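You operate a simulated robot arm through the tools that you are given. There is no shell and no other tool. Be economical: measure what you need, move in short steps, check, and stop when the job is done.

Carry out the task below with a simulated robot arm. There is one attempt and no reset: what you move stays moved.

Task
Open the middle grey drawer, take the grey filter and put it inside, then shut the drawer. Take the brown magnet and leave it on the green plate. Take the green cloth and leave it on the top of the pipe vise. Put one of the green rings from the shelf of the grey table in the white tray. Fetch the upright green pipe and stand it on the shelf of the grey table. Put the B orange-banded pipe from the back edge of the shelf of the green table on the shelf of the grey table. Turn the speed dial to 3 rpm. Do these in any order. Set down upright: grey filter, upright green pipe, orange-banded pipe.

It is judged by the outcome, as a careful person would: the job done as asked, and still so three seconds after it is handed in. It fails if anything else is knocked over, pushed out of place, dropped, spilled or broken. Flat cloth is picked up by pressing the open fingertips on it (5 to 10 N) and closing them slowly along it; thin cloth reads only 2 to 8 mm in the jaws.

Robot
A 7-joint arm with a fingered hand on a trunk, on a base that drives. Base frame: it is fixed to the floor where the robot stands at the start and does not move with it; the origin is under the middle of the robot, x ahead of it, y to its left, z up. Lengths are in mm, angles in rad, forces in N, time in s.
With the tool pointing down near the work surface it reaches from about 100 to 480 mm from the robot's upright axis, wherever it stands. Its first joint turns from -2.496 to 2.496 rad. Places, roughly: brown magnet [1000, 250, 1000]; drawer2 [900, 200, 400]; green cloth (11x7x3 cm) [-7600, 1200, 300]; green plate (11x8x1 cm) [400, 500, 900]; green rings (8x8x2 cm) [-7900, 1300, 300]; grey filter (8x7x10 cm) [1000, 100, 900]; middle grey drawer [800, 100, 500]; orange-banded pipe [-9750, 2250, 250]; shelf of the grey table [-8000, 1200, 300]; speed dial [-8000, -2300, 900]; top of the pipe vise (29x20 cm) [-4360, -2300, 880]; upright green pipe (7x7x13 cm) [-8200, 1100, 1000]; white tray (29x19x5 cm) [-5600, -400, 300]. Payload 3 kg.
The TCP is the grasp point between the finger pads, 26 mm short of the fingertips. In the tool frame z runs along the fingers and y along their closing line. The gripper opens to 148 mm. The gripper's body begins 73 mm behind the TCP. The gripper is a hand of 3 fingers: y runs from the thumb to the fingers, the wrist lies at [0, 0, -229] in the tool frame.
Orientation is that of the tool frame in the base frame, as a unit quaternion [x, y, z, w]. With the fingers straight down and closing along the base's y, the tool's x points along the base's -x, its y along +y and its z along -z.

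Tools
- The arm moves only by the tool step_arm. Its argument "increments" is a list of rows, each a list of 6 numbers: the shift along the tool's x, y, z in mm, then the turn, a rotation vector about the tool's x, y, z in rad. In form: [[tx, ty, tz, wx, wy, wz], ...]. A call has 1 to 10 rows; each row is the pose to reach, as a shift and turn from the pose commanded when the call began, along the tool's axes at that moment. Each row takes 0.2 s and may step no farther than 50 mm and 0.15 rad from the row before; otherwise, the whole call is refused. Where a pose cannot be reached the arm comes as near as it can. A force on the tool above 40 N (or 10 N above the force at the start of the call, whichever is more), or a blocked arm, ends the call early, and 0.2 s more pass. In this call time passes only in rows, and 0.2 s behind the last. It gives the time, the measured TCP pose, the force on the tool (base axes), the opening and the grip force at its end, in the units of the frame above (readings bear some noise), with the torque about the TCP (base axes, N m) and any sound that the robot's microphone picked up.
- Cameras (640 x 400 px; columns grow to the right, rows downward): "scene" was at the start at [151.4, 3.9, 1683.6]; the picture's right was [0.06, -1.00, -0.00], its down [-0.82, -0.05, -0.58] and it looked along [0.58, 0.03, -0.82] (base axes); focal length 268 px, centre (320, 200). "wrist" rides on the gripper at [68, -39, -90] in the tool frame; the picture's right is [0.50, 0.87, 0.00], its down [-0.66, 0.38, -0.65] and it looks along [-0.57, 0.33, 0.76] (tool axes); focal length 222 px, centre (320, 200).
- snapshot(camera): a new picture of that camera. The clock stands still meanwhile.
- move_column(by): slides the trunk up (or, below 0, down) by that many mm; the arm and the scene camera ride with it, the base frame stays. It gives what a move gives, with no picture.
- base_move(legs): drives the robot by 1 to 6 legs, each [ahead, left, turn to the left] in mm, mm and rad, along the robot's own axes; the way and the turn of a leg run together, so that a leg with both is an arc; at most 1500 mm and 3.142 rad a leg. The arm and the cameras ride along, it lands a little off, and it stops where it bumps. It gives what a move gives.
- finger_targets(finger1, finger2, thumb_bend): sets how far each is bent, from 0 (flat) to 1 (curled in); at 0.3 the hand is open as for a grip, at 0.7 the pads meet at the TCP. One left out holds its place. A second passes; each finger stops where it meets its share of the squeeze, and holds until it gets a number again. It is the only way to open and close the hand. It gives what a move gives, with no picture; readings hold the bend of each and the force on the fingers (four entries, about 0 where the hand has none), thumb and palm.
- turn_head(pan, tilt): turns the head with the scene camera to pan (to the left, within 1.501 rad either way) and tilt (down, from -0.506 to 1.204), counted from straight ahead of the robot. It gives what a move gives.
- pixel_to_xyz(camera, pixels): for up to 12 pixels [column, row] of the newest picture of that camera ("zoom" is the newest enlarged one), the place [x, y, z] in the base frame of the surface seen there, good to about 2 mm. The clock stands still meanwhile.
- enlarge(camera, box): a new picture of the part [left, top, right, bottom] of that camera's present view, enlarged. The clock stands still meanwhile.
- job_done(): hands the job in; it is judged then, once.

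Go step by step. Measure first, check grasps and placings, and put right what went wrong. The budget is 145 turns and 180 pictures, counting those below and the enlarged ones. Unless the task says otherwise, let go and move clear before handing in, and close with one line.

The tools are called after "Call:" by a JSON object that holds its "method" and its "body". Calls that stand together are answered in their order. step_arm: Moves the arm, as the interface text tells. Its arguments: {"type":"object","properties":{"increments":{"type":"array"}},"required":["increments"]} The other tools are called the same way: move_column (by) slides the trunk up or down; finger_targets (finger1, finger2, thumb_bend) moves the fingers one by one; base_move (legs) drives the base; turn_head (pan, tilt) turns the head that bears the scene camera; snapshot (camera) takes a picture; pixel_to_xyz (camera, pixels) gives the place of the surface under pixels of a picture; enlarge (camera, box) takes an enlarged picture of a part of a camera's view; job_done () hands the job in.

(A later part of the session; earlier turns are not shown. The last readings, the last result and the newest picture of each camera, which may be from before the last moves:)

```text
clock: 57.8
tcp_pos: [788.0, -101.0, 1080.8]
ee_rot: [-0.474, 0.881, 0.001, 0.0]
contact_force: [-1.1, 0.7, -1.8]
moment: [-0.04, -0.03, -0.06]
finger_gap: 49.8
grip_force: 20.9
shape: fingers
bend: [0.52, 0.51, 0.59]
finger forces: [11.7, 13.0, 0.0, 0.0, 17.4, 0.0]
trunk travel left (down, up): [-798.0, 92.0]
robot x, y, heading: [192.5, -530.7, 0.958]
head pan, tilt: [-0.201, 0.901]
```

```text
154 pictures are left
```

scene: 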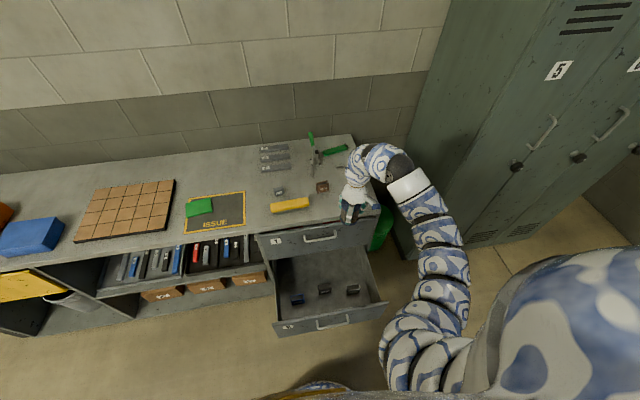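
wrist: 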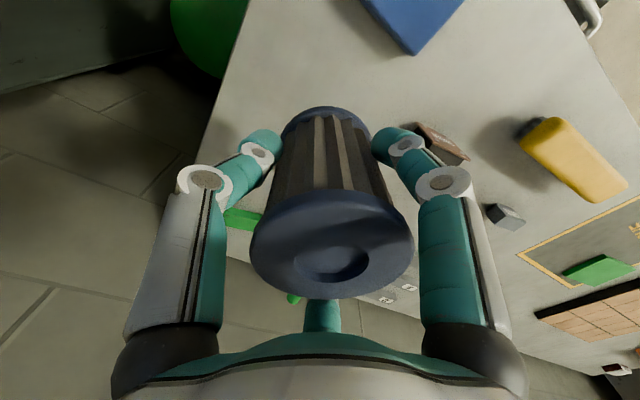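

TCP is over the drawer (n 373, t 701). Shift 20 mm left and lower the trunk, then check.

Call:
{"method": "step_arm", "body": {"increments": [[-6, 20, 0, 0, 0, 0]]}}

Call:
{"method": "move_column", "body": {"by": -500}}

Call:
{"method": "turn_head", "body": {"pan": -0.3, "tilt": 0.9}}

Call:
{"method": "snapshot", "body": {"camera": "scene"}}

Call:
{"method": "snapshot", "body": {"camera": "wrist"}}

```text
clock: 58.2
tcp_pos: [776.5, -83.7, 1080.0]
ee_rot: [-0.474, 0.881, 0.001, 0.0]
contact_force: [-0.5, 0.5, -1.9]
moment: [-0.03, -0.02, -0.04]
finger_gap: 50.0
grip_force: 20.9
shape: fingers
bend: [0.52, 0.51, 0.59]
finger forces: [11.6, 13.1, 0.0, 0.0, 17.4, 0.1]
trunk travel left (down, up): [-798.0, 92.0]
robot x, y, heading: [194.0, -532.6, 0.956]
head pan, tilt: [-0.201, 0.901]
```

```text
refused: -500 is not a number from -400 to 400
```

```text
clock: 58.9
tcp_pos: [776.4, -84.3, 1079.3]
ee_rot: [-0.474, 0.881, 0.001, 0.0]
contact_force: [0.1, -0.1, -1.6]
moment: [0.01, 0.04, -0.01]
finger_gap: 50.0
grip_force: 21.3
shape: fingers
bend: [0.52, 0.51, 0.59]
finger forces: [11.6, 13.2, 0.1, 0.1, 17.3, 0.1]
trunk travel left (down, up): [-798.0, 92.0]
robot x, y, heading: [190.5, -529.1, 0.96]
head pan, tilt: [-0.3, 0.901]
```

```text
153 pictures are left
```

scene: 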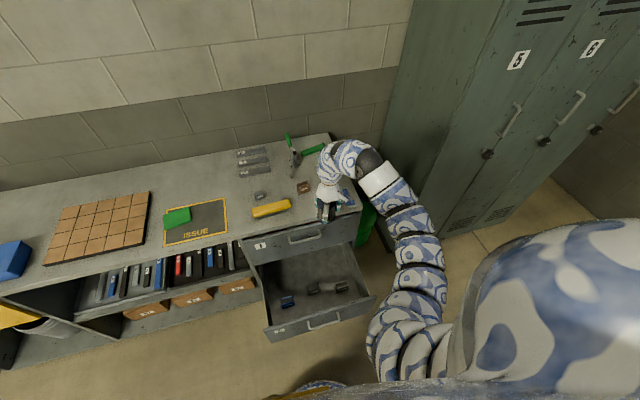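

```text
152 pictures are left
```

wrist: 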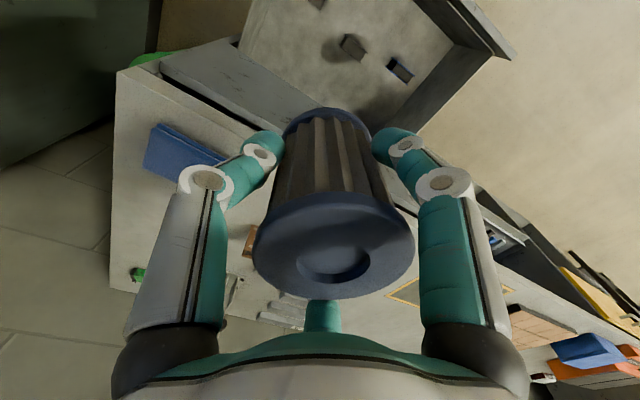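

Before lowering, check how far the arm's bend protrudes toward the bench.

Call:
{"method": "pixel_to_xyz", "body": {"camera": "scene", "pixels": [[345, 143], [325, 153], [328, 190], [320, 175], [362, 150], [385, 180], [400, 215], [415, 250]]}}

Call:
{"method": "move_column", "body": {"by": -120}}

Call:
{"method": "turn_head", "body": {"pan": -0.3, "tilt": 0.6}}

Call:
{"method": "snapshot", "body": {"camera": "scene"}}

```text
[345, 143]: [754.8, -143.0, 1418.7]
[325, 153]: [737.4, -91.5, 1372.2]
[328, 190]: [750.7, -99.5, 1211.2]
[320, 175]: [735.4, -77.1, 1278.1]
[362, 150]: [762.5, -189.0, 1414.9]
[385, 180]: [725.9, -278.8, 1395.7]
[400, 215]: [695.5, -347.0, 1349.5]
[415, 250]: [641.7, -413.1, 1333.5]
```

```text
clock: 60.4
tcp_pos: [776.0, -83.8, 960.2]
ee_rot: [-0.474, 0.881, 0.0, 0.0]
contact_force: [-0.4, -0.5, -2.3]
moment: [-0.03, 0.03, -0.01]
finger_gap: 49.7
grip_force: 21.0
shape: fingers
bend: [0.52, 0.51, 0.59]
finger forces: [11.6, 13.0, 0.0, 0.0, 17.4, 0.0]
trunk travel left (down, up): [-678.0, 212.0]
robot x, y, heading: [188.6, -531.6, 0.961]
head pan, tilt: [-0.3, 0.901]
```

```text
clock: 61.2
tcp_pos: [776.1, -84.0, 960.2]
ee_rot: [-0.474, 0.881, 0.001, 0.0]
contact_force: [-0.4, 0.3, -2.0]
moment: [-0.01, 0.02, 0.02]
finger_gap: 49.6
grip_force: 21.2
shape: fingers
bend: [0.52, 0.51, 0.59]
finger forces: [11.6, 13.0, 0.1, 0.1, 17.3, 0.1]
trunk travel left (down, up): [-678.0, 212.0]
robot x, y, heading: [191.4, -530.2, 0.96]
head pan, tilt: [-0.3, 0.6]
```

```text
151 pictures are left
```

scene: 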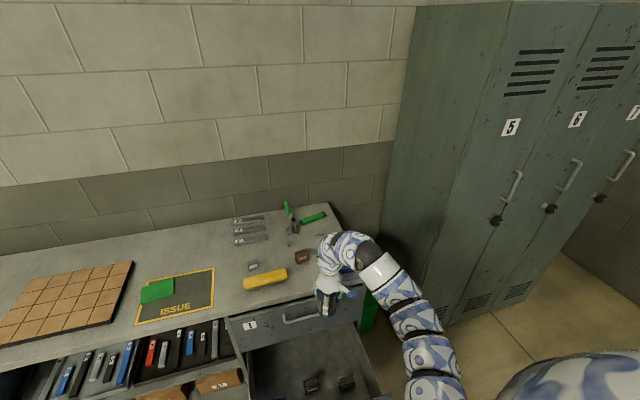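

The finger knuckles would come close to handle 1, so I'll move 35 mm toward the robot, then lower.

Call:
{"method": "step_arm", "body": {"increments": [[35, 0, 0, 0, 0, 0]]}}

Call:
{"method": "move_column", "body": {"by": -310}}

Call:
{"method": "turn_head", "body": {"pan": -0.3, "tilt": 0.85}}

Call:
{"method": "enlarge", "body": {"camera": "scene", "box": [220, 120, 460, 320]}}

Call:
{"method": "snapshot", "body": {"camera": "wrist"}}

```text
clock: 61.6
tcp_pos: [755.0, -114.6, 960.3]
ee_rot: [-0.474, 0.88, 0.0, 0.0]
contact_force: [0.2, 0.5, -1.5]
moment: [-0.03, -0.02, -0.02]
finger_gap: 49.6
grip_force: 20.9
shape: fingers
bend: [0.52, 0.51, 0.59]
finger forces: [11.6, 13.1, 0.0, 0.0, 17.0, 0.0]
trunk travel left (down, up): [-678.0, 212.0]
robot x, y, heading: [191.3, -532.5, 0.96]
head pan, tilt: [-0.3, 0.6]
```

```text
clock: 64.7
tcp_pos: [756.0, -113.9, 650.2]
ee_rot: [-0.474, 0.88, 0.001, 0.0]
contact_force: [-0.1, -0.5, -2.2]
moment: [0.0, -0.02, 0.02]
finger_gap: 49.6
grip_force: 20.9
shape: fingers
bend: [0.52, 0.51, 0.59]
finger forces: [11.6, 13.2, 0.1, 0.0, 16.9, 0.0]
trunk travel left (down, up): [-368.0, 522.0]
robot x, y, heading: [190.3, -533.4, 0.959]
head pan, tilt: [-0.3, 0.6]
```

```text
clock: 65.4
tcp_pos: [754.7, -114.3, 650.6]
ee_rot: [-0.473, 0.881, 0.001, 0.0]
contact_force: [-1.0, -0.2, -0.9]
moment: [-0.02, 0.03, -0.01]
finger_gap: 49.7
grip_force: 20.7
shape: fingers
bend: [0.52, 0.51, 0.59]
finger forces: [11.4, 13.2, 0.0, 0.1, 17.0, 0.0]
trunk travel left (down, up): [-368.0, 522.0]
robot x, y, heading: [190.5, -529.7, 0.959]
head pan, tilt: [-0.3, 0.85]
```

```text
2.00 times, centred on (340, 220) of scene
```

zoom: 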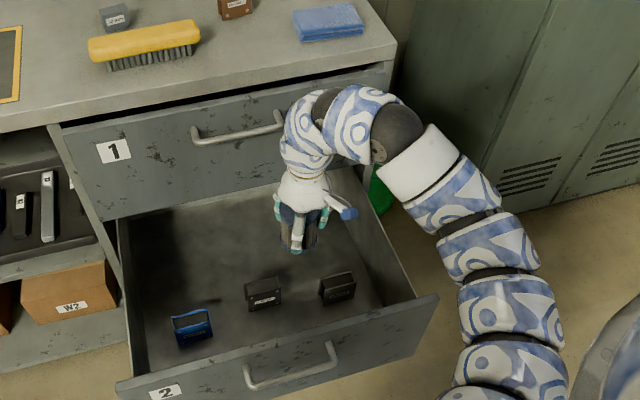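

```text
149 pictures are left
```

wrist: 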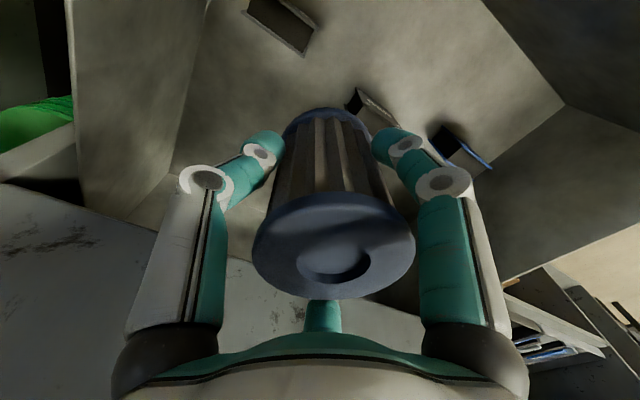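

Hand clears handle 1. Measuring the blocks once more.

Call:
{"method": "pixel_to_xyz", "body": {"camera": "zoom", "pixels": [[248, 287], [277, 280], [264, 278], [321, 281], [353, 274], [337, 273], [300, 240]]}}

Call:
{"method": "move_column", "body": {"by": -150}}

Call:
{"method": "enlarge", "body": {"camera": "scene", "box": [220, 80, 460, 280]}}

```text
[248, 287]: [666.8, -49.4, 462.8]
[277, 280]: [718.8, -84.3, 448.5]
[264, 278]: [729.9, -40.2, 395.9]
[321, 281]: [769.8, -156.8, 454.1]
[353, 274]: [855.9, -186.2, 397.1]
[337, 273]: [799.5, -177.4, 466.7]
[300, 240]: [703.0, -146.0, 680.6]
```

```text
clock: 67.2
tcp_pos: [756.1, -114.3, 500.6]
ee_rot: [-0.475, 0.88, 0.001, 0.0]
contact_force: [-0.3, 0.4, -0.6]
moment: [-0.01, -0.02, -0.01]
finger_gap: 49.4
grip_force: 21.0
shape: fingers
bend: [0.52, 0.51, 0.59]
finger forces: [11.4, 13.2, 0.0, 0.1, 17.0, 0.0]
trunk travel left (down, up): [-218.0, 672.0]
robot x, y, heading: [192.5, -529.6, 0.959]
head pan, tilt: [-0.3, 0.85]
```

```text
2.00 times, centred on (340, 180) of scene
```

zoom: 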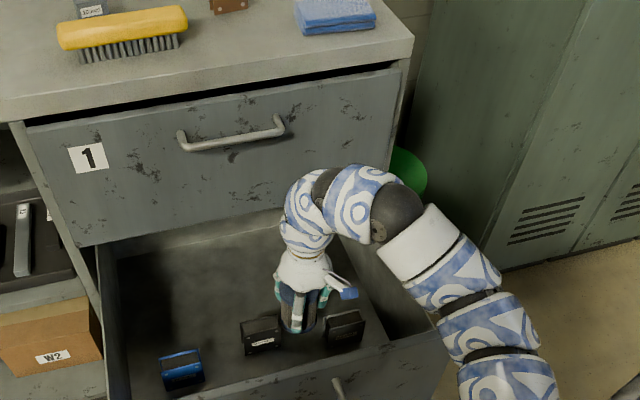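

Blocks leave a gap at t 635–719. I'll shift 10 mm deeper and 3 mm right, then lower to about 4 mm above the floor.

Call:
{"method": "step_arm", "body": {"increments": [[-10, -3, 0, 0, 0, 0]]}}

Call:
{"method": "move_column", "body": {"by": -53}}

Call:
{"method": "snapshot", "body": {"camera": "wrist"}}

```text
clock: 67.6
tcp_pos: [764.0, -107.4, 500.0]
ee_rot: [-0.473, 0.881, 0.0, 0.0]
contact_force: [-0.2, -0.4, -1.6]
moment: [0.01, 0.0, 0.01]
finger_gap: 49.8
grip_force: 20.8
shape: fingers
bend: [0.52, 0.51, 0.59]
finger forces: [11.5, 13.2, 0.1, 0.1, 16.9, 0.0]
trunk travel left (down, up): [-218.0, 672.0]
robot x, y, heading: [191.3, -532.6, 0.958]
head pan, tilt: [-0.3, 0.85]
```

```text
clock: 68.5
tcp_pos: [763.5, -108.3, 449.4]
ee_rot: [-0.473, 0.881, 0.0, 0.001]
contact_force: [6.2, -1.4, 26.1]
moment: [-0.04, -0.18, -0.05]
finger_gap: 48.1
grip_force: 24.3
shape: fingers
bend: [0.52, 0.5, 0.6]
finger forces: [12.2, 15.3, 0.0, 0.1, 21.4, 0.0]
trunk travel left (down, up): [-165.0, 725.0]
robot x, y, heading: [191.7, -532.2, 0.963]
head pan, tilt: [-0.3, 0.85]
```

```text
147 pictures are left
```

wrist: 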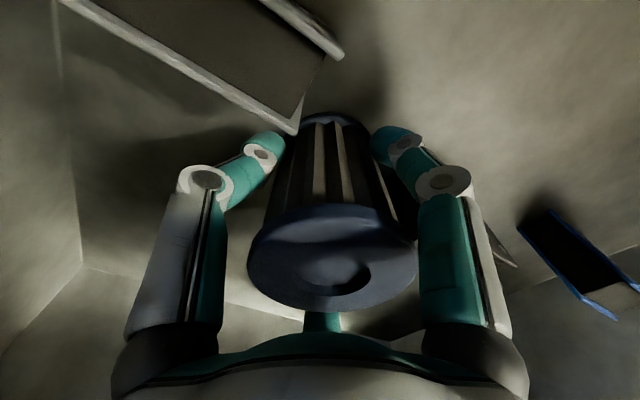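

The filter touched down at z 449 (26 N). I'll ease up 2 mm and open slightly.

Call:
{"method": "move_column", "body": {"by": 2}}

Call:
{"method": "finger_targets", "body": {"finger1": 0.46, "finger2": 0.46, "thumb_bend": 0.5}}

Call:
{"method": "snapshot", "body": {"camera": "wrist"}}

```text
clock: 69.0
tcp_pos: [764.7, -107.6, 450.2]
ee_rot: [-0.473, 0.881, 0.001, -0.001]
contact_force: [6.1, -2.1, 16.1]
moment: [-0.06, -0.18, -0.01]
finger_gap: 48.2
grip_force: 23.5
shape: fingers
bend: [0.52, 0.5, 0.6]
finger forces: [11.6, 14.3, 0.0, 0.0, 21.5, 0.2]
trunk travel left (down, up): [-167.0, 723.0]
robot x, y, heading: [189.2, -532.5, 0.958]
head pan, tilt: [-0.3, 0.85]
```

```text
clock: 70.0
tcp_pos: [763.1, -107.1, 448.5]
ee_rot: [-0.474, 0.881, 0.001, -0.001]
contact_force: [0.9, 0.5, -0.9]
moment: [0.04, -0.02, 0.0]
finger_gap: 68.3
grip_force: 0.0
shape: fingers
bend: [0.46, 0.46, 0.5]
finger forces: [0.1, 0.0, 0.0, 0.0, 0.0, 0.0]
trunk travel left (down, up): [-167.0, 723.0]
robot x, y, heading: [189.5, -532.2, 0.961]
head pan, tilt: [-0.3, 0.85]
```

```text
146 pictures are left
```

wrist: 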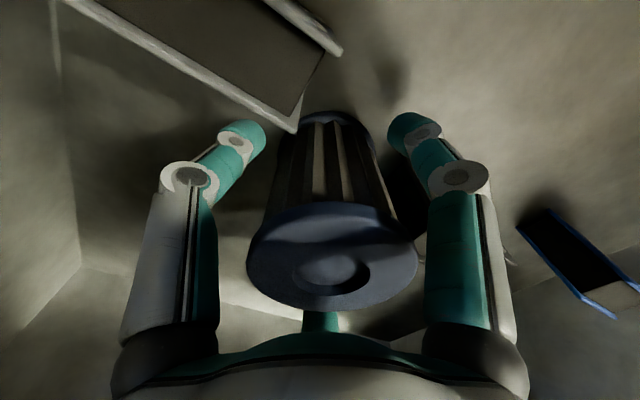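

Released and standing. Open a bit more to clear the wider rim, then raise carefully.

Call:
{"method": "finger_targets", "body": {"finger1": 0.43, "finger2": 0.43, "thumb_bend": 0.43}}

Call:
{"method": "move_column", "body": {"by": 25}}

Call:
{"method": "snapshot", "body": {"camera": "wrist"}}

```text
clock: 71.0
tcp_pos: [764.0, -106.6, 449.5]
ee_rot: [-0.474, 0.881, 0.001, 0.0]
contact_force: [-0.3, -0.6, 0.8]
moment: [0.0, -0.04, -0.01]
finger_gap: 84.5
grip_force: 0.1
shape: fingers
bend: [0.43, 0.43, 0.43]
finger forces: [0.0, 0.0, 0.1, 0.0, 0.0, 0.0]
trunk travel left (down, up): [-167.0, 723.0]
robot x, y, heading: [190.8, -530.7, 0.962]
head pan, tilt: [-0.3, 0.85]
```

```text
clock: 71.7
tcp_pos: [763.0, -107.0, 474.7]
ee_rot: [-0.474, 0.88, 0.001, 0.0]
contact_force: [0.0, 0.9, 0.0]
moment: [0.0, -0.01, 0.02]
finger_gap: 84.8
grip_force: 0.0
shape: fingers
bend: [0.43, 0.43, 0.43]
finger forces: [0.0, 0.0, 0.0, 0.1, 0.0, 0.0]
trunk travel left (down, up): [-192.0, 698.0]
robot x, y, heading: [193.2, -528.5, 0.962]
head pan, tilt: [-0.3, 0.85]
```

```text
145 pictures are left
```

wrist: 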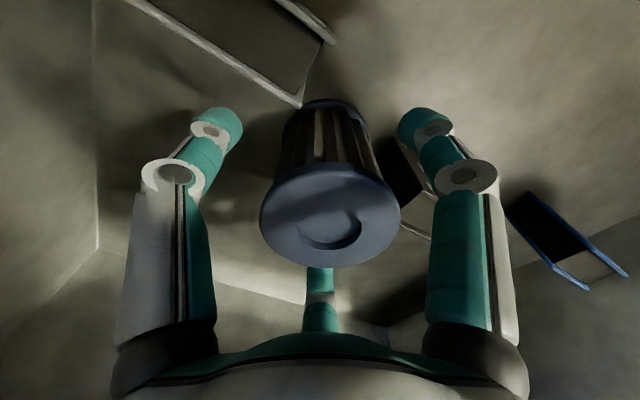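

The filter stands clear between the blocks. Raise out, back off, make a fist and tilt it forward to push the drawer shut.

Call:
{"method": "move_column", "body": {"by": 270}}

Call:
{"method": "base_move", "body": {"legs": [[-360, 0, 0]]}}

Call:
{"method": "finger_targets", "body": {"finger1": 0.75, "finger2": 0.75, "thumb_bend": 0.75}}

Call:
{"method": "step_arm", "body": {"increments": [[0, 0, 0, 0, -0.14, 0], [0, 0, 0, 0, -0.28, 0], [0, 0, 0, 0, -0.42, 0], [0, 0, 0, 0, -0.56, 0], [0, 0, 0, 0, -0.7, 0], [0, 0, 0, 0, -0.84, 0], [0, 0, 0, 0, -0.98, 0]]}}

Call:
{"method": "snapshot", "body": {"camera": "scene"}}

```text
clock: 74.5
tcp_pos: [763.9, -107.1, 743.2]
ee_rot: [-0.474, 0.881, 0.001, 0.0]
contact_force: [-0.2, -0.1, -0.3]
moment: [0.01, -0.02, -0.03]
finger_gap: 84.6
grip_force: 0.2
shape: fingers
bend: [0.43, 0.43, 0.43]
finger forces: [0.1, 0.0, 0.0, 0.0, 0.1, 0.0]
trunk travel left (down, up): [-462.0, 428.0]
robot x, y, heading: [188.1, -530.5, 0.96]
head pan, tilt: [-0.3, 0.85]
```

```text
clock: 76.8
tcp_pos: [557.5, -397.3, 744.3]
ee_rot: [-0.476, 0.88, 0.001, -0.001]
contact_force: [-0.9, 0.1, 0.9]
moment: [-0.02, -0.02, 0.01]
finger_gap: 84.9
grip_force: 0.1
shape: fingers
bend: [0.43, 0.43, 0.43]
finger forces: [0.0, 0.1, 0.0, 0.0, 0.0, 0.1]
trunk travel left (down, up): [-462.0, 428.0]
robot x, y, heading: [-13.6, -823.9, 0.961]
head pan, tilt: [-0.3, 0.85]
```

```text
clock: 77.8
tcp_pos: [557.5, -398.4, 745.2]
ee_rot: [-0.475, 0.88, 0.001, -0.001]
contact_force: [0.3, 0.2, 1.0]
moment: [-0.01, 0.02, 0.01]
finger_gap: 0.0
grip_force: 0.0
shape: fingers
bend: [0.73, 0.73, 0.72]
finger forces: [0.0, 0.1, 0.0, 0.0, 0.1, 0.0]
trunk travel left (down, up): [-462.0, 428.0]
robot x, y, heading: [-16.7, -822.4, 0.967]
head pan, tilt: [-0.3, 0.85]
```

```text
clock: 79.4
tcp_pos: [557.9, -398.4, 744.1]
ee_rot: [-0.419, 0.776, 0.225, 0.414]
contact_force: [0.6, -0.5, -0.2]
moment: [0.01, 0.02, -0.03]
finger_gap: 0.1
grip_force: 0.1
shape: fingers
bend: [0.73, 0.73, 0.72]
finger forces: [0.1, 0.0, 0.1, 0.0, 0.0, 0.0]
trunk travel left (down, up): [-462.0, 428.0]
robot x, y, heading: [-16.1, -821.9, 0.962]
head pan, tilt: [-0.3, 0.85]
```

```text
144 pictures are left
```

scene: 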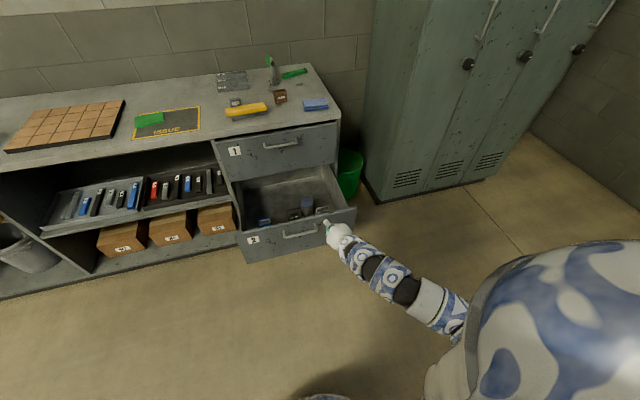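

Fist is at n≈0 beside the handle's right end. Lower it and approach the front.

Call:
{"method": "move_column", "body": {"by": -200}}

Call:
{"method": "base_move", "body": {"legs": [[95, -20, 0]]}}

Call:
{"method": "enlarge", "body": {"camera": "scene", "box": [220, 70, 420, 230]}}

```text
clock: 81.6
tcp_pos: [557.6, -398.8, 544.1]
ee_rot: [-0.421, 0.776, 0.225, 0.413]
contact_force: [-0.7, 0.3, 0.4]
moment: [0.03, 0.01, 0.0]
finger_gap: 0.0
grip_force: 0.0
shape: fingers
bend: [0.73, 0.73, 0.72]
finger forces: [0.1, 0.0, 0.0, 0.0, 0.0, 0.1]
trunk travel left (down, up): [-262.0, 628.0]
robot x, y, heading: [-15.9, -821.4, 0.968]
head pan, tilt: [-0.3, 0.85]
```

```text
clock: 82.7
tcp_pos: [629.5, -332.8, 543.8]
ee_rot: [-0.419, 0.777, 0.224, 0.414]
contact_force: [-0.3, 1.1, 0.6]
moment: [-0.01, 0.02, -0.02]
finger_gap: 0.1
grip_force: 0.1
shape: fingers
bend: [0.73, 0.73, 0.72]
finger forces: [0.1, 0.0, 0.0, 0.0, 0.0, 0.0]
trunk travel left (down, up): [-262.0, 628.0]
robot x, y, heading: [56.1, -757.1, 0.961]
head pan, tilt: [-0.3, 0.85]
```

```text
2.50 times, centred on (320, 150) of scene
```

zoom: 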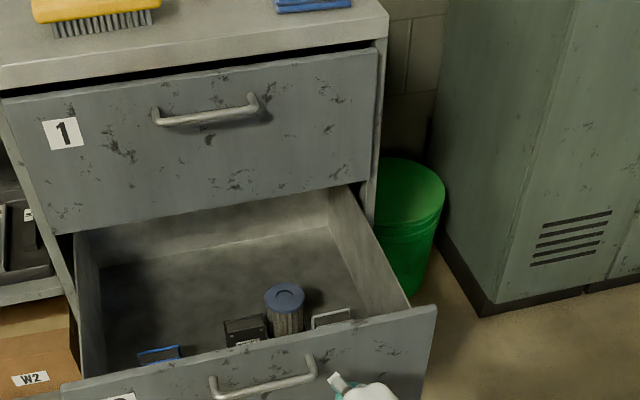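

The filter stands upright in the drawer. Push gently in short legs.

Call:
{"method": "base_move", "body": {"legs": [[30, 0, 0], [40, 0, 0], [50, 0, 0], [50, 0, 0], [50, 0, 0], [50, 0, 0]]}}

Call:
{"method": "enlarge", "body": {"camera": "scene", "box": [220, 70, 420, 230]}}

```text
clock: 86.1
tcp_pos: [787.8, -109.1, 544.5]
ee_rot: [-0.419, 0.776, 0.225, 0.415]
contact_force: [-0.1, -0.2, 0.5]
moment: [0.0, -0.06, 0.01]
finger_gap: 0.0
grip_force: 0.0
shape: fingers
bend: [0.73, 0.74, 0.73]
finger forces: [0.0, 0.0, 0.0, 0.0, 0.1, 0.1]
trunk travel left (down, up): [-262.0, 628.0]
robot x, y, heading: [213.5, -534.7, 0.964]
head pan, tilt: [-0.3, 0.85]
```

```text
2.50 times, centred on (320, 150) of scene
```

zoom: 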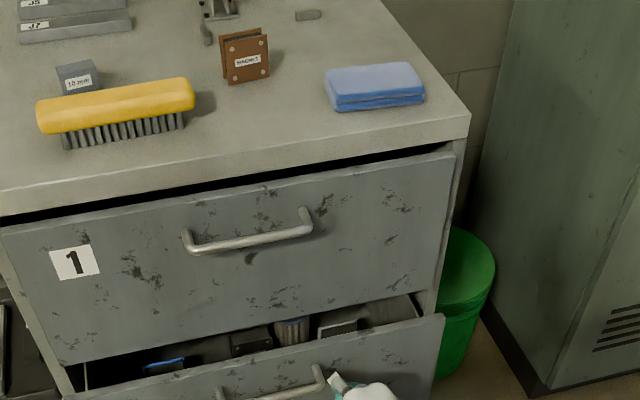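

About 60 mm remain. Finish with slow arm pushes.

Call:
{"method": "step_arm", "body": {"increments": [[-6, 0, 9, 0, 0, 0], [-12, 0, 18, 0, 0, 0], [-18, 0, 27, 0, 0, 0], [-24, 0, 36, 0, 0, 0], [-29, 0, 43, 0, 0, 0], [-33, 0, 49, 0, 0, 0], [-37, 0, 55, 0, 0, 0], [-41, 0, 61, 0, 0, 0], [-45, 0, 67, 0, 0, 0]]}}

Call:
{"method": "enlarge", "body": {"camera": "scene", "box": [220, 100, 420, 260]}}

```text
clock: 88.0
tcp_pos: [825.2, -50.9, 540.5]
ee_rot: [-0.418, 0.779, 0.222, 0.411]
contact_force: [-13.0, -16.3, 4.2]
moment: [-0.07, 0.05, 0.05]
finger_gap: 0.0
grip_force: 12.6
shape: fingers
bend: [0.73, 0.75, 0.75]
finger forces: [0.0, 0.1, 0.0, 0.0, 24.9, 0.1]
trunk travel left (down, up): [-262.0, 628.0]
robot x, y, heading: [214.2, -532.3, 0.96]
head pan, tilt: [-0.3, 0.85]
stopped in row 9: the force on the tool passed its limit at 50 N (the readings are from after the stop); the commanded pose is now the measured one
```

```text
2.50 times, centred on (320, 180) of scene
```

zoom: 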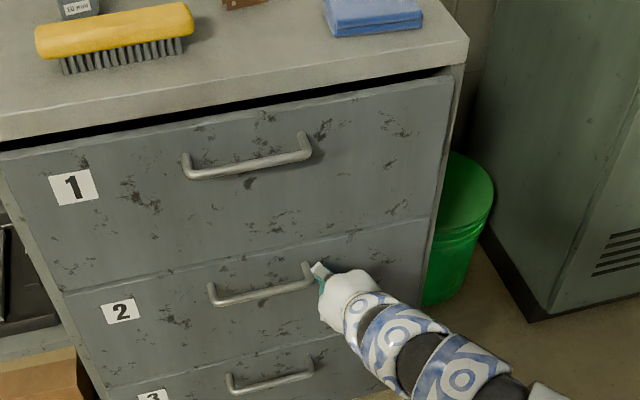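

The drawer is flush shut. Back off, restore the tool to pointing down, open the hand and rise.

Call:
{"method": "base_move", "body": {"legs": [[-200, 0, 0]]}}

Call:
{"method": "step_arm", "body": {"increments": [[0, 0, -10, 0, 0.14, 0], [0, 0, -20, 0, 0.28, 0], [0, 0, -20, 0, 0.42, 0], [0, 0, -20, 0, 0.56, 0], [0, 0, -20, 0, 0.7, 0], [0, 0, -20, 0, 0.84, 0], [0, 0, -20, 0, 0.98, 0]]}}

Call:
{"method": "move_column", "body": {"by": 400}}

Call:
{"method": "move_column", "body": {"by": 120}}

Call:
{"method": "finger_targets", "body": {"finger1": 0.35, "finger2": 0.35, "thumb_bend": 0.35}}

Call:
{"method": "step_arm", "body": {"increments": [[0, 0, 0, 0, 0, 0.15], [0, 0, 0, 0, 0, 0.3], [0, 0, 0, 0, 0, 0.45], [0, 0, 0, 0, 0, 0.6], [0, 0, 0, 0, 0, 0.75], [0, 0, 0, 0, 0, 0.9], [0, 0, 0, 0, 0, 1.05], [0, 0, 0, 0, 0, 1.2], [0, 0, 0, 0, 0, 1.35], [0, 0, 0, 0, 0, 1.5]]}}

```text
clock: 89.5
tcp_pos: [708.5, -212.4, 541.7]
ee_rot: [-0.421, 0.778, 0.222, 0.411]
contact_force: [0.0, -0.1, 0.0]
moment: [-0.01, 0.03, -0.01]
finger_gap: 0.0
grip_force: 0.1
shape: fingers
bend: [0.73, 0.74, 0.73]
finger forces: [0.1, 0.1, 0.0, 0.1, 0.0, 0.0]
trunk travel left (down, up): [-262.0, 628.0]
robot x, y, heading: [101.6, -696.0, 0.966]
head pan, tilt: [-0.3, 0.85]
```

```text
clock: 91.2
tcp_pos: [698.8, -225.5, 551.4]
ee_rot: [-0.476, 0.88, -0.001, -0.004]
contact_force: [0.1, 0.3, 0.2]
moment: [-0.01, -0.04, 0.02]
finger_gap: 0.0
grip_force: 0.0
shape: fingers
bend: [0.73, 0.74, 0.73]
finger forces: [0.0, 0.0, 0.1, 0.0, 0.1, 0.0]
trunk travel left (down, up): [-262.0, 628.0]
robot x, y, heading: [98.4, -699.8, 0.967]
head pan, tilt: [-0.3, 0.85]
```

```text
clock: 95.0
tcp_pos: [699.1, -225.1, 953.3]
ee_rot: [-0.476, 0.879, 0.0, -0.003]
contact_force: [-0.6, 0.5, 0.2]
moment: [0.01, -0.01, -0.05]
finger_gap: 0.0
grip_force: 0.0
shape: fingers
bend: [0.73, 0.74, 0.73]
finger forces: [0.1, 0.0, 0.0, 0.0, 0.0, 0.0]
trunk travel left (down, up): [-662.0, 228.0]
robot x, y, heading: [99.5, -700.2, 0.964]
head pan, tilt: [-0.3, 0.85]
```

```text
clock: 96.5
tcp_pos: [699.6, -224.9, 1072.2]
ee_rot: [-0.476, 0.879, 0.0, -0.004]
contact_force: [-0.4, -0.4, 0.7]
moment: [-0.02, -0.02, 0.0]
finger_gap: 0.1
grip_force: 0.1
shape: fingers
bend: [0.73, 0.74, 0.73]
finger forces: [0.0, 0.0, 0.0, 0.0, 0.0, 0.0]
trunk travel left (down, up): [-782.0, 108.0]
robot x, y, heading: [97.6, -698.5, 0.965]
head pan, tilt: [-0.3, 0.85]
```

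```text
clock: 97.5
tcp_pos: [700.4, -224.4, 1071.7]
ee_rot: [-0.476, 0.879, -0.002, -0.003]
contact_force: [0.9, 0.2, -0.2]
moment: [-0.01, 0.02, 0.0]
finger_gap: 110.5
grip_force: 0.1
shape: fingers
bend: [0.35, 0.35, 0.35]
finger forces: [0.0, 0.0, 0.1, 0.0, 0.1, 0.1]
trunk travel left (down, up): [-782.0, 108.0]
robot x, y, heading: [98.8, -696.7, 0.966]
head pan, tilt: [-0.3, 0.85]
```

```text
clock: 99.7
tcp_pos: [699.1, -224.1, 1071.6]
ee_rot: [0.252, 0.968, -0.004, -0.002]
contact_force: [0.7, -0.5, 0.3]
moment: [0.01, 0.0, 0.01]
finger_gap: 110.6
grip_force: 0.0
shape: fingers
bend: [0.35, 0.35, 0.35]
finger forces: [0.1, 0.0, 0.0, 0.0, 0.0, 0.1]
trunk travel left (down, up): [-782.0, 108.0]
robot x, y, heading: [96.7, -698.5, 0.963]
head pan, tilt: [-0.3, 0.85]
```

Roll succeeded. Drive so the hand hovers near the magnet.

Call:
{"method": "base_move", "body": {"legs": [[385, 60, -0.01]]}}

Call:
{"method": "snapshot", "body": {"camera": "wrist"}}

Call:
{"method": "snapshot", "body": {"camera": "scene"}}

```text
clock: 102.1
tcp_pos: [875.4, 119.1, 1071.7]
ee_rot: [0.256, 0.967, -0.004, -0.002]
contact_force: [0.4, 0.6, 0.0]
moment: [0.0, 0.02, 0.03]
finger_gap: 111.0
grip_force: 0.1
shape: fingers
bend: [0.35, 0.35, 0.35]
finger forces: [0.1, 0.0, 0.1, 0.0, 0.1, 0.1]
trunk travel left (down, up): [-782.0, 108.0]
robot x, y, heading: [270.2, -345.6, 0.955]
head pan, tilt: [-0.3, 0.85]
```

```text
140 pictures are left
```

wrist: 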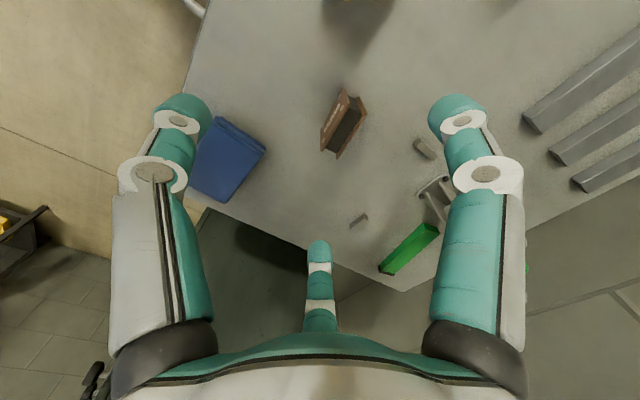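

```text
139 pictures are left
```

scene: 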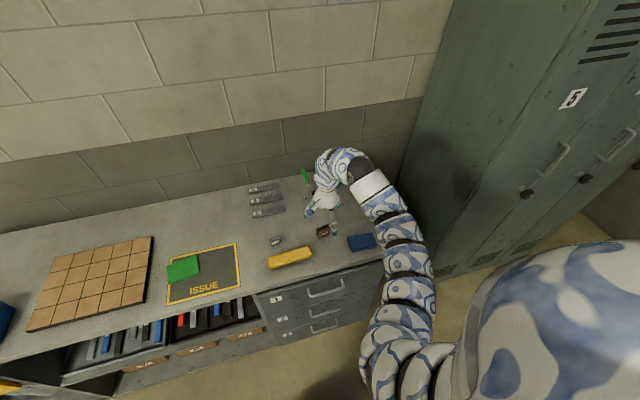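

Magnet at (343,125) in the wrist view. Measure it and its orientation.

Call:
{"method": "enlarge", "body": {"camera": "wrist", "box": [290, 70, 400, 170]}}

Call:
{"method": "pixel_to_xyz", "body": {"camera": "wrist", "pixels": [[340, 90], [366, 106], [321, 150], [338, 157], [348, 125], [343, 115], [330, 120], [350, 200], [425, 150], [432, 190]]}}

```text
4.00 times, centred on (345, 120) of wrist
```

zoom: 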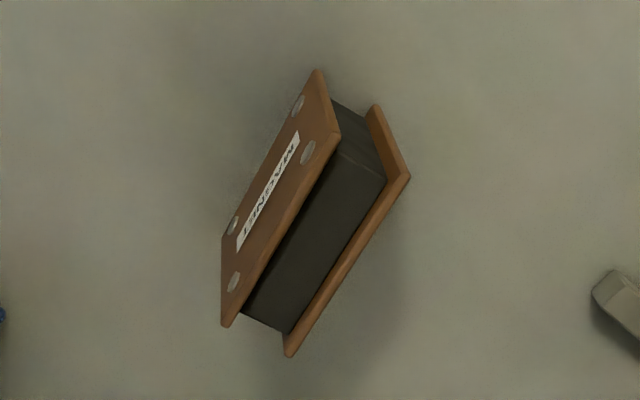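

```text
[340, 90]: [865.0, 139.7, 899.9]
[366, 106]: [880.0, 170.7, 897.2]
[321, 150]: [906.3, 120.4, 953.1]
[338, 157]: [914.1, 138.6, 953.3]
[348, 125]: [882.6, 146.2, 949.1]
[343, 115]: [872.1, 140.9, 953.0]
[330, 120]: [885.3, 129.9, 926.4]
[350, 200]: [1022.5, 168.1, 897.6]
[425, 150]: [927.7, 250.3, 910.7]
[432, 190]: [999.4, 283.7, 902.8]
```

The magnet's centre is (889,143), its faces line up with the tool's y. Move 27 mm and descend.

Call:
{"method": "step_arm", "body": {"increments": [[0, 27, 10, 0, 0, 0], [0, 27, 50, 0, 0, 0], [0, 27, 90, 0, 0, 0], [0, 27, 128, 0, 0, 0]]}}

Call:
{"method": "snapshot", "body": {"camera": "wrist"}}

```text
clock: 103.1
tcp_pos: [886.4, 144.0, 944.7]
ee_rot: [0.257, 0.967, -0.003, -0.002]
contact_force: [-0.3, 0.9, -0.2]
moment: [0.02, 0.01, 0.0]
finger_gap: 111.1
grip_force: 0.1
shape: fingers
bend: [0.35, 0.35, 0.35]
finger forces: [0.0, 0.1, 0.0, 0.1, 0.0, 0.0]
trunk travel left (down, up): [-782.0, 108.0]
robot x, y, heading: [265.7, -348.5, 0.95]
head pan, tilt: [-0.3, 0.85]
```

```text
137 pictures are left
```

wrist: 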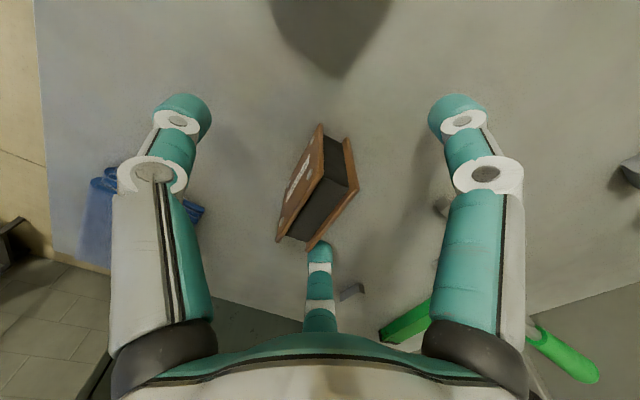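

Centred between the digits. Close and lift.

Call:
{"method": "finger_targets", "body": {"finger1": 0.52, "finger2": 0.52, "thumb_bend": 0.52}}

Call:
{"method": "finger_targets", "body": {"finger1": 0.75, "finger2": 0.75, "thumb_bend": 0.75}}

Call:
{"method": "snapshot", "body": {"camera": "wrist"}}

```text
clock: 104.1
tcp_pos: [884.5, 143.1, 943.6]
ee_rot: [0.257, 0.967, -0.004, -0.002]
contact_force: [-0.3, 0.0, -0.3]
moment: [0.02, -0.01, 0.02]
finger_gap: 56.0
grip_force: 0.0
shape: fingers
bend: [0.52, 0.52, 0.52]
finger forces: [0.0, 0.0, 0.0, 0.0, 0.0, 0.0]
trunk travel left (down, up): [-782.0, 108.0]
robot x, y, heading: [274.0, -344.6, 0.95]
head pan, tilt: [-0.3, 0.85]
```

```text
clock: 105.1
tcp_pos: [885.4, 144.0, 944.6]
ee_rot: [0.257, 0.966, -0.003, -0.002]
contact_force: [-0.2, 0.9, -0.2]
moment: [0.04, 0.01, 0.01]
finger_gap: 19.0
grip_force: 16.2
shape: fingers
bend: [0.64, 0.64, 0.65]
finger forces: [8.3, 8.0, 0.0, 0.1, 16.5, 0.0]
trunk travel left (down, up): [-782.0, 108.0]
robot x, y, heading: [267.6, -344.4, 0.951]
head pan, tilt: [-0.3, 0.85]
```

```text
136 pictures are left
```

wrist: 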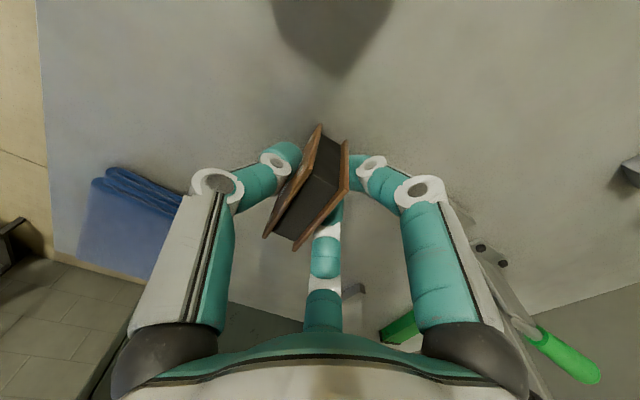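

The magnet is held at 16 N. Lift and drive left 550 mm to above the plate.

Call:
{"method": "step_arm", "body": {"increments": [[0, 0, -25, 0, 0, 0], [0, 0, -60, 0, 0, 0], [0, 0, -100, 0, 0, 0]]}}

Call:
{"method": "base_move", "body": {"legs": [[0, 545, 0]]}}

Call:
{"method": "snapshot", "body": {"camera": "wrist"}}

Call:
{"method": "turn_head", "body": {"pan": -0.1, "tilt": 0.85}}

Call:
{"method": "snapshot", "body": {"camera": "scene"}}

```text
clock: 105.9
tcp_pos: [889.4, 142.3, 1044.6]
ee_rot: [0.257, 0.966, -0.003, -0.003]
contact_force: [0.2, 0.0, -2.4]
moment: [0.02, -0.02, 0.01]
finger_gap: 18.9
grip_force: 16.3
shape: fingers
bend: [0.64, 0.64, 0.65]
finger forces: [8.2, 8.0, 0.0, 0.0, 16.6, 0.0]
trunk travel left (down, up): [-782.0, 108.0]
robot x, y, heading: [267.1, -346.8, 0.955]
head pan, tilt: [-0.3, 0.85]
```

```text
clock: 109.0
tcp_pos: [459.0, 447.7, 1043.4]
ee_rot: [0.262, 0.965, -0.003, -0.001]
contact_force: [0.3, 0.2, -2.3]
moment: [0.01, 0.02, 0.03]
finger_gap: 18.9
grip_force: 16.7
shape: fingers
bend: [0.64, 0.64, 0.65]
finger forces: [8.3, 8.0, 0.1, 0.0, 16.7, 0.0]
trunk travel left (down, up): [-782.0, 108.0]
robot x, y, heading: [-164.6, -34.2, 0.946]
head pan, tilt: [-0.3, 0.85]
```

```text
135 pictures are left
```

wrist: 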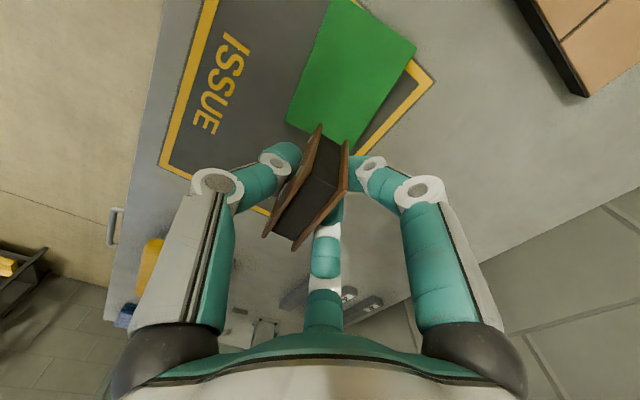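

```text
clock: 109.8
tcp_pos: [459.1, 448.2, 1044.1]
ee_rot: [0.262, 0.965, -0.004, -0.002]
contact_force: [0.2, 1.1, -1.5]
moment: [-0.01, 0.01, 0.0]
finger_gap: 18.9
grip_force: 16.5
shape: fingers
bend: [0.64, 0.64, 0.65]
finger forces: [8.3, 8.0, 0.0, 0.0, 16.4, 0.0]
trunk travel left (down, up): [-782.0, 108.0]
robot x, y, heading: [-168.1, -35.6, 0.949]
head pan, tilt: [-0.099, 0.85]
```

```text
134 pictures are left
```

scene: 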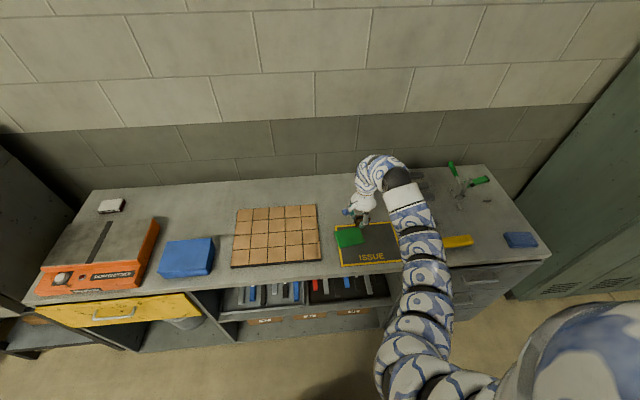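

Measure the plate's corners in the wrist picture.

Call:
{"method": "pixel_to_xyz", "body": {"camera": "wrist", "pixels": [[331, 5], [412, 45], [290, 118], [350, 60], [310, 80], [372, 105], [355, 138]]}}

```text
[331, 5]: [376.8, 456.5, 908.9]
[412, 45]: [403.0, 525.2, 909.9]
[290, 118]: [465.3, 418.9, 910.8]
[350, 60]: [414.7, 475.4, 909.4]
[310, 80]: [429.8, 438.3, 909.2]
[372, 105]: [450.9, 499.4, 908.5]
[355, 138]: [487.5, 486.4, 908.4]
```

The plate's centre is (434,472), top z 909. Move over and lower to just above, then onto it.

Call:
{"method": "step_arm", "body": {"increments": [[34, 8, 0, 0, 0, 0], [34, 8, 40, 0, 0, 0], [34, 8, 78, 0, 0, 0]]}}

Call:
{"method": "snapshot", "body": {"camera": "wrist"}}

Call:
{"method": "step_arm", "body": {"increments": [[0, 0, 3, 0, 0, 0], [0, 0, 6, 0, 0, 0], [0, 0, 8, 0, 0, 0]]}}

```text
clock: 110.6
tcp_pos: [431.6, 473.1, 968.2]
ee_rot: [0.261, 0.965, -0.003, -0.002]
contact_force: [-0.2, 0.0, -2.3]
moment: [-0.01, 0.04, -0.01]
finger_gap: 18.8
grip_force: 16.3
shape: fingers
bend: [0.64, 0.64, 0.65]
finger forces: [8.1, 7.9, 0.0, 0.0, 16.3, 0.0]
trunk travel left (down, up): [-782.0, 108.0]
robot x, y, heading: [-167.5, -36.2, 0.945]
head pan, tilt: [-0.099, 0.85]
```

```text
133 pictures are left
```

wrist: 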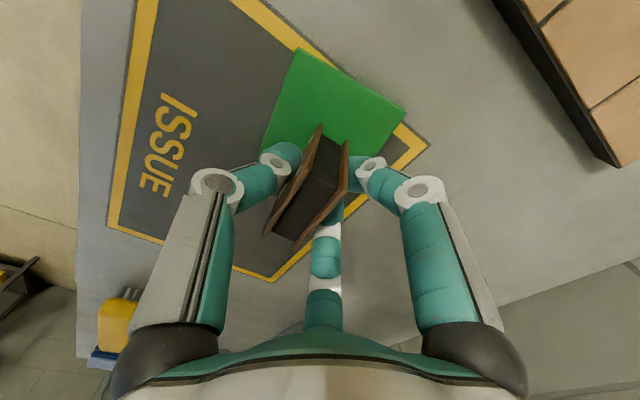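

```text
clock: 111.4
tcp_pos: [432.5, 471.6, 960.9]
ee_rot: [0.262, 0.965, -0.003, -0.002]
contact_force: [-1.2, -0.5, -2.2]
moment: [0.04, 0.0, -0.03]
finger_gap: 18.7
grip_force: 15.6
shape: fingers
bend: [0.64, 0.64, 0.65]
finger forces: [8.3, 7.9, 0.1, 0.1, 16.3, 0.0]
trunk travel left (down, up): [-782.0, 108.0]
robot x, y, heading: [-166.6, -34.1, 0.945]
head pan, tilt: [-0.099, 0.85]
```

No contact yet; lower in 2 mm steps.

Call:
{"method": "step_arm", "body": {"increments": [[0, 0, 2, 0, 0, 0], [0, 0, 4, 0, 0, 0], [0, 0, 5, 0, 0, 0]]}}

Call:
{"method": "enlarge", "body": {"camera": "scene", "box": [310, 190, 410, 270]}}

```text
clock: 112.2
tcp_pos: [434.1, 471.7, 952.6]
ee_rot: [0.261, 0.965, -0.003, -0.002]
contact_force: [-0.1, 0.0, -1.6]
moment: [0.0, 0.01, 0.01]
finger_gap: 18.8
grip_force: 16.5
shape: fingers
bend: [0.64, 0.64, 0.65]
finger forces: [8.0, 8.2, 0.1, 0.0, 16.4, 0.1]
trunk travel left (down, up): [-782.0, 108.0]
robot x, y, heading: [-164.7, -33.7, 0.944]
head pan, tilt: [-0.099, 0.85]
```

```text
5.00 times, centred on (360, 230) of scene
```

zoom: 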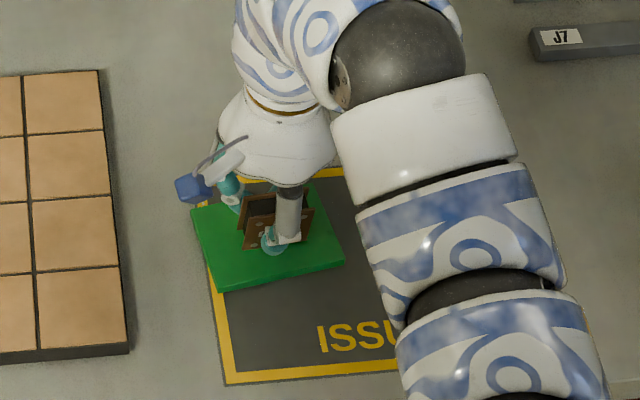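

Call:
{"method": "step_arm", "body": {"increments": [[0, 0, 1.5, 0, 0, 0], [0, 0, 3, 0, 0, 0]]}}

```text
clock: 112.8
tcp_pos: [432.7, 471.3, 952.0]
ee_rot: [0.261, 0.965, -0.003, -0.001]
contact_force: [-0.6, 1.4, 11.0]
moment: [-0.11, 0.05, 0.02]
finger_gap: 18.8
grip_force: 19.3
shape: fingers
bend: [0.64, 0.64, 0.67]
finger forces: [10.0, 9.9, 0.1, 0.1, 18.3, 0.1]
trunk travel left (down, up): [-782.0, 108.0]
robot x, y, heading: [-167.7, -35.3, 0.946]
head pan, tilt: [-0.099, 0.85]
```

Contact with 11 N upward: the magnet rests on the plate. Release and rise.

Call:
{"method": "finger_targets", "body": {"finger1": 0.52, "finger2": 0.52, "thumb_bend": 0.52}}

Call:
{"method": "finger_targets", "body": {"finger1": 0.4, "finger2": 0.4, "thumb_bend": 0.4}}

Call:
{"method": "step_arm", "body": {"increments": [[0, 0, -30, 0, 0, 0], [0, 0, -75, 0, 0, 0], [0, 0, -120, 0, 0, 0]]}}

Call:
{"method": "snapshot", "body": {"camera": "wrist"}}

```text
clock: 113.8
tcp_pos: [433.6, 470.7, 950.5]
ee_rot: [0.262, 0.965, -0.003, -0.002]
contact_force: [-0.5, -1.0, 0.2]
moment: [-0.03, 0.0, -0.02]
finger_gap: 55.0
grip_force: 0.1
shape: fingers
bend: [0.52, 0.52, 0.52]
finger forces: [0.0, 0.0, 0.0, 0.0, 0.1, 0.0]
trunk travel left (down, up): [-782.0, 108.0]
robot x, y, heading: [-166.9, -38.4, 0.945]
head pan, tilt: [-0.099, 0.85]
```

```text
clock: 114.8
tcp_pos: [433.3, 471.7, 950.4]
ee_rot: [0.261, 0.965, -0.003, -0.002]
contact_force: [-0.3, -0.5, -0.7]
moment: [0.0, 0.04, -0.02]
finger_gap: 94.6
grip_force: 0.1
shape: fingers
bend: [0.4, 0.4, 0.4]
finger forces: [0.0, 0.1, 0.1, 0.0, 0.0, 0.0]
trunk travel left (down, up): [-782.0, 108.0]
robot x, y, heading: [-165.3, -37.2, 0.947]
head pan, tilt: [-0.099, 0.85]
```

```text
clock: 115.6
tcp_pos: [431.9, 473.0, 1076.5]
ee_rot: [0.263, 0.965, -0.003, -0.002]
contact_force: [0.0, -0.5, 0.5]
moment: [0.02, -0.01, 0.0]
finger_gap: 95.0
grip_force: 0.2
shape: fingers
bend: [0.4, 0.4, 0.4]
finger forces: [0.1, 0.0, 0.0, 0.0, 0.0, 0.0]
trunk travel left (down, up): [-782.0, 108.0]
robot x, y, heading: [-162.5, -36.2, 0.946]
head pan, tilt: [-0.099, 0.85]
```

```text
131 pictures are left
```

wrist: 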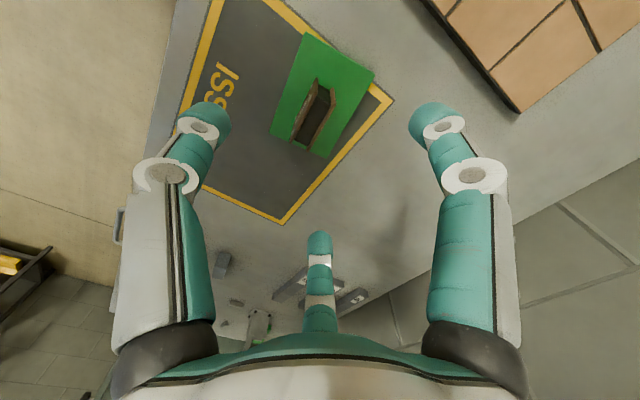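

The magnet stands on the plate. Back away, turn to face the far side (−x), and survey.

Call:
{"method": "base_move", "body": {"legs": [[-500, 0, 0], [0, 0, 2.19]]}}

Call:
{"method": "turn_head", "body": {"pan": 0, "tilt": 0.3}}

Call:
{"method": "snapshot", "body": {"camera": "scene"}}

Call:
{"method": "turn_head", "body": {"pan": 0.9, "tilt": 0.3}}

Call:
{"method": "snapshot", "body": {"camera": "scene"}}

```text
clock: 123.7
tcp_pos: [-1216.6, -234.4, 1075.6]
ee_rot: [0.73, -0.684, 0.003, -0.002]
contact_force: [-0.5, -0.2, 0.0]
moment: [-0.02, -0.03, -0.02]
finger_gap: 94.6
grip_force: 0.0
shape: fingers
bend: [0.4, 0.4, 0.4]
finger forces: [0.1, 0.0, 0.1, 0.0, 0.0, 0.1]
trunk travel left (down, up): [-782.0, 108.0]
robot x, y, heading: [-458.7, -443.3, 3.11]
head pan, tilt: [-0.099, 0.85]
```

```text
clock: 124.6
tcp_pos: [-1215.0, -232.9, 1075.6]
ee_rot: [0.73, -0.683, 0.003, -0.002]
contact_force: [0.1, -0.1, -0.4]
moment: [0.0, -0.01, -0.03]
finger_gap: 94.6
grip_force: 0.1
shape: fingers
bend: [0.4, 0.4, 0.4]
finger forces: [0.1, 0.0, 0.1, 0.1, 0.0, 0.1]
trunk travel left (down, up): [-782.0, 108.0]
robot x, y, heading: [-457.9, -443.1, 3.112]
head pan, tilt: [0.0, 0.3]
```

```text
130 pictures are left
```

scene: 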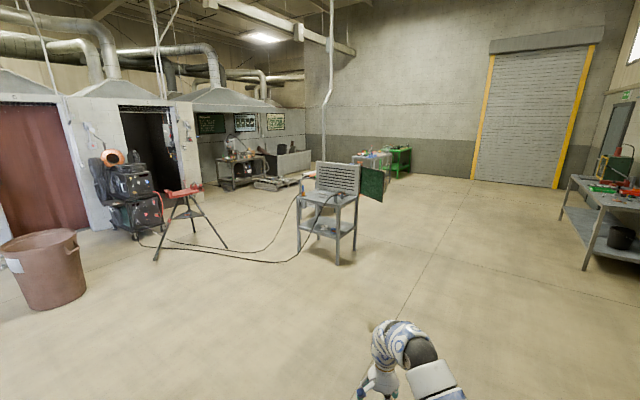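

```text
clock: 125.8
tcp_pos: [-1214.6, -233.2, 1073.8]
ee_rot: [0.73, -0.684, 0.003, -0.002]
contact_force: [0.5, 0.2, 0.4]
moment: [0.03, -0.03, 0.0]
finger_gap: 94.7
grip_force: 0.1
shape: fingers
bend: [0.4, 0.4, 0.4]
finger forces: [0.0, 0.1, 0.0, 0.0, 0.0, 0.0]
trunk travel left (down, up): [-782.0, 108.0]
robot x, y, heading: [-456.2, -438.8, 3.115]
head pan, tilt: [0.901, 0.3]
```

```text
129 pictures are left
```

scene: 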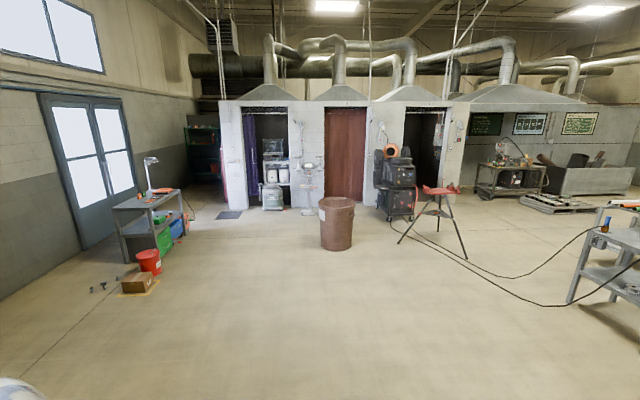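

I can see the tripod vise at (183,210), the bench with grille at (330,200), and grey/green tables at (370,165)/(397,158). Measure for path planning.

Call:
{"method": "turn_head", "body": {"pan": 0.0, "tilt": 0.3}}

Call:
{"method": "enlarge", "body": {"camera": "scene", "box": [140, 120, 440, 280]}}

Call:
{"method": "pixel_to_xyz", "body": {"camera": "zoom", "pixels": [[340, 265], [415, 290], [450, 255], [30, 295], [185, 275], [90, 160], [475, 130], [500, 85], [540, 110], [575, 70], [270, 135], [400, 160]]}}

```text
clock: 127.0
tcp_pos: [-1216.1, -234.0, 1074.6]
ee_rot: [0.73, -0.684, 0.003, -0.002]
contact_force: [-0.1, -0.2, 0.0]
moment: [-0.01, -0.01, 0.01]
finger_gap: 94.8
grip_force: 0.0
shape: fingers
bend: [0.4, 0.4, 0.4]
finger forces: [0.1, 0.0, 0.1, 0.0, 0.1, 0.1]
trunk travel left (down, up): [-782.0, 108.0]
robot x, y, heading: [-457.4, -439.1, 3.11]
head pan, tilt: [0.0, 0.3]
```

```text
2.13 times, centred on (290, 200) of scene
```

zoom: 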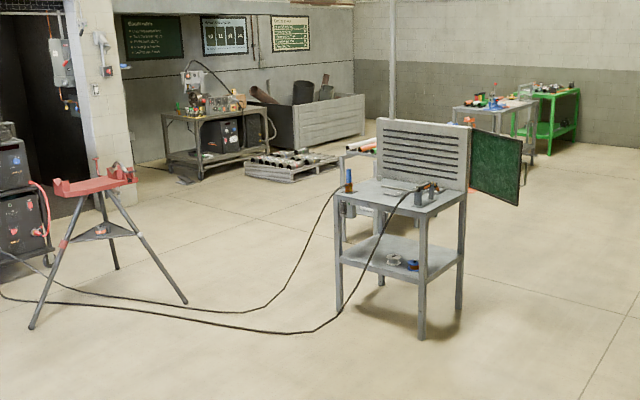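

```text
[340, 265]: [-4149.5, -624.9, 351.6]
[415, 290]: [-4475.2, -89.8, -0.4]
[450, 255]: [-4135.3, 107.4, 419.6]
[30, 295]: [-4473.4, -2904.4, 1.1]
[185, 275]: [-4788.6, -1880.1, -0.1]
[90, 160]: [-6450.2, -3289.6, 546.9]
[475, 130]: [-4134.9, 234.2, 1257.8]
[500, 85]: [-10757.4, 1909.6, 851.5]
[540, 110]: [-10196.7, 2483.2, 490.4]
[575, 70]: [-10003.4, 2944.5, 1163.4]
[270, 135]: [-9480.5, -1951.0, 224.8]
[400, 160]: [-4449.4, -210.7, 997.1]
```

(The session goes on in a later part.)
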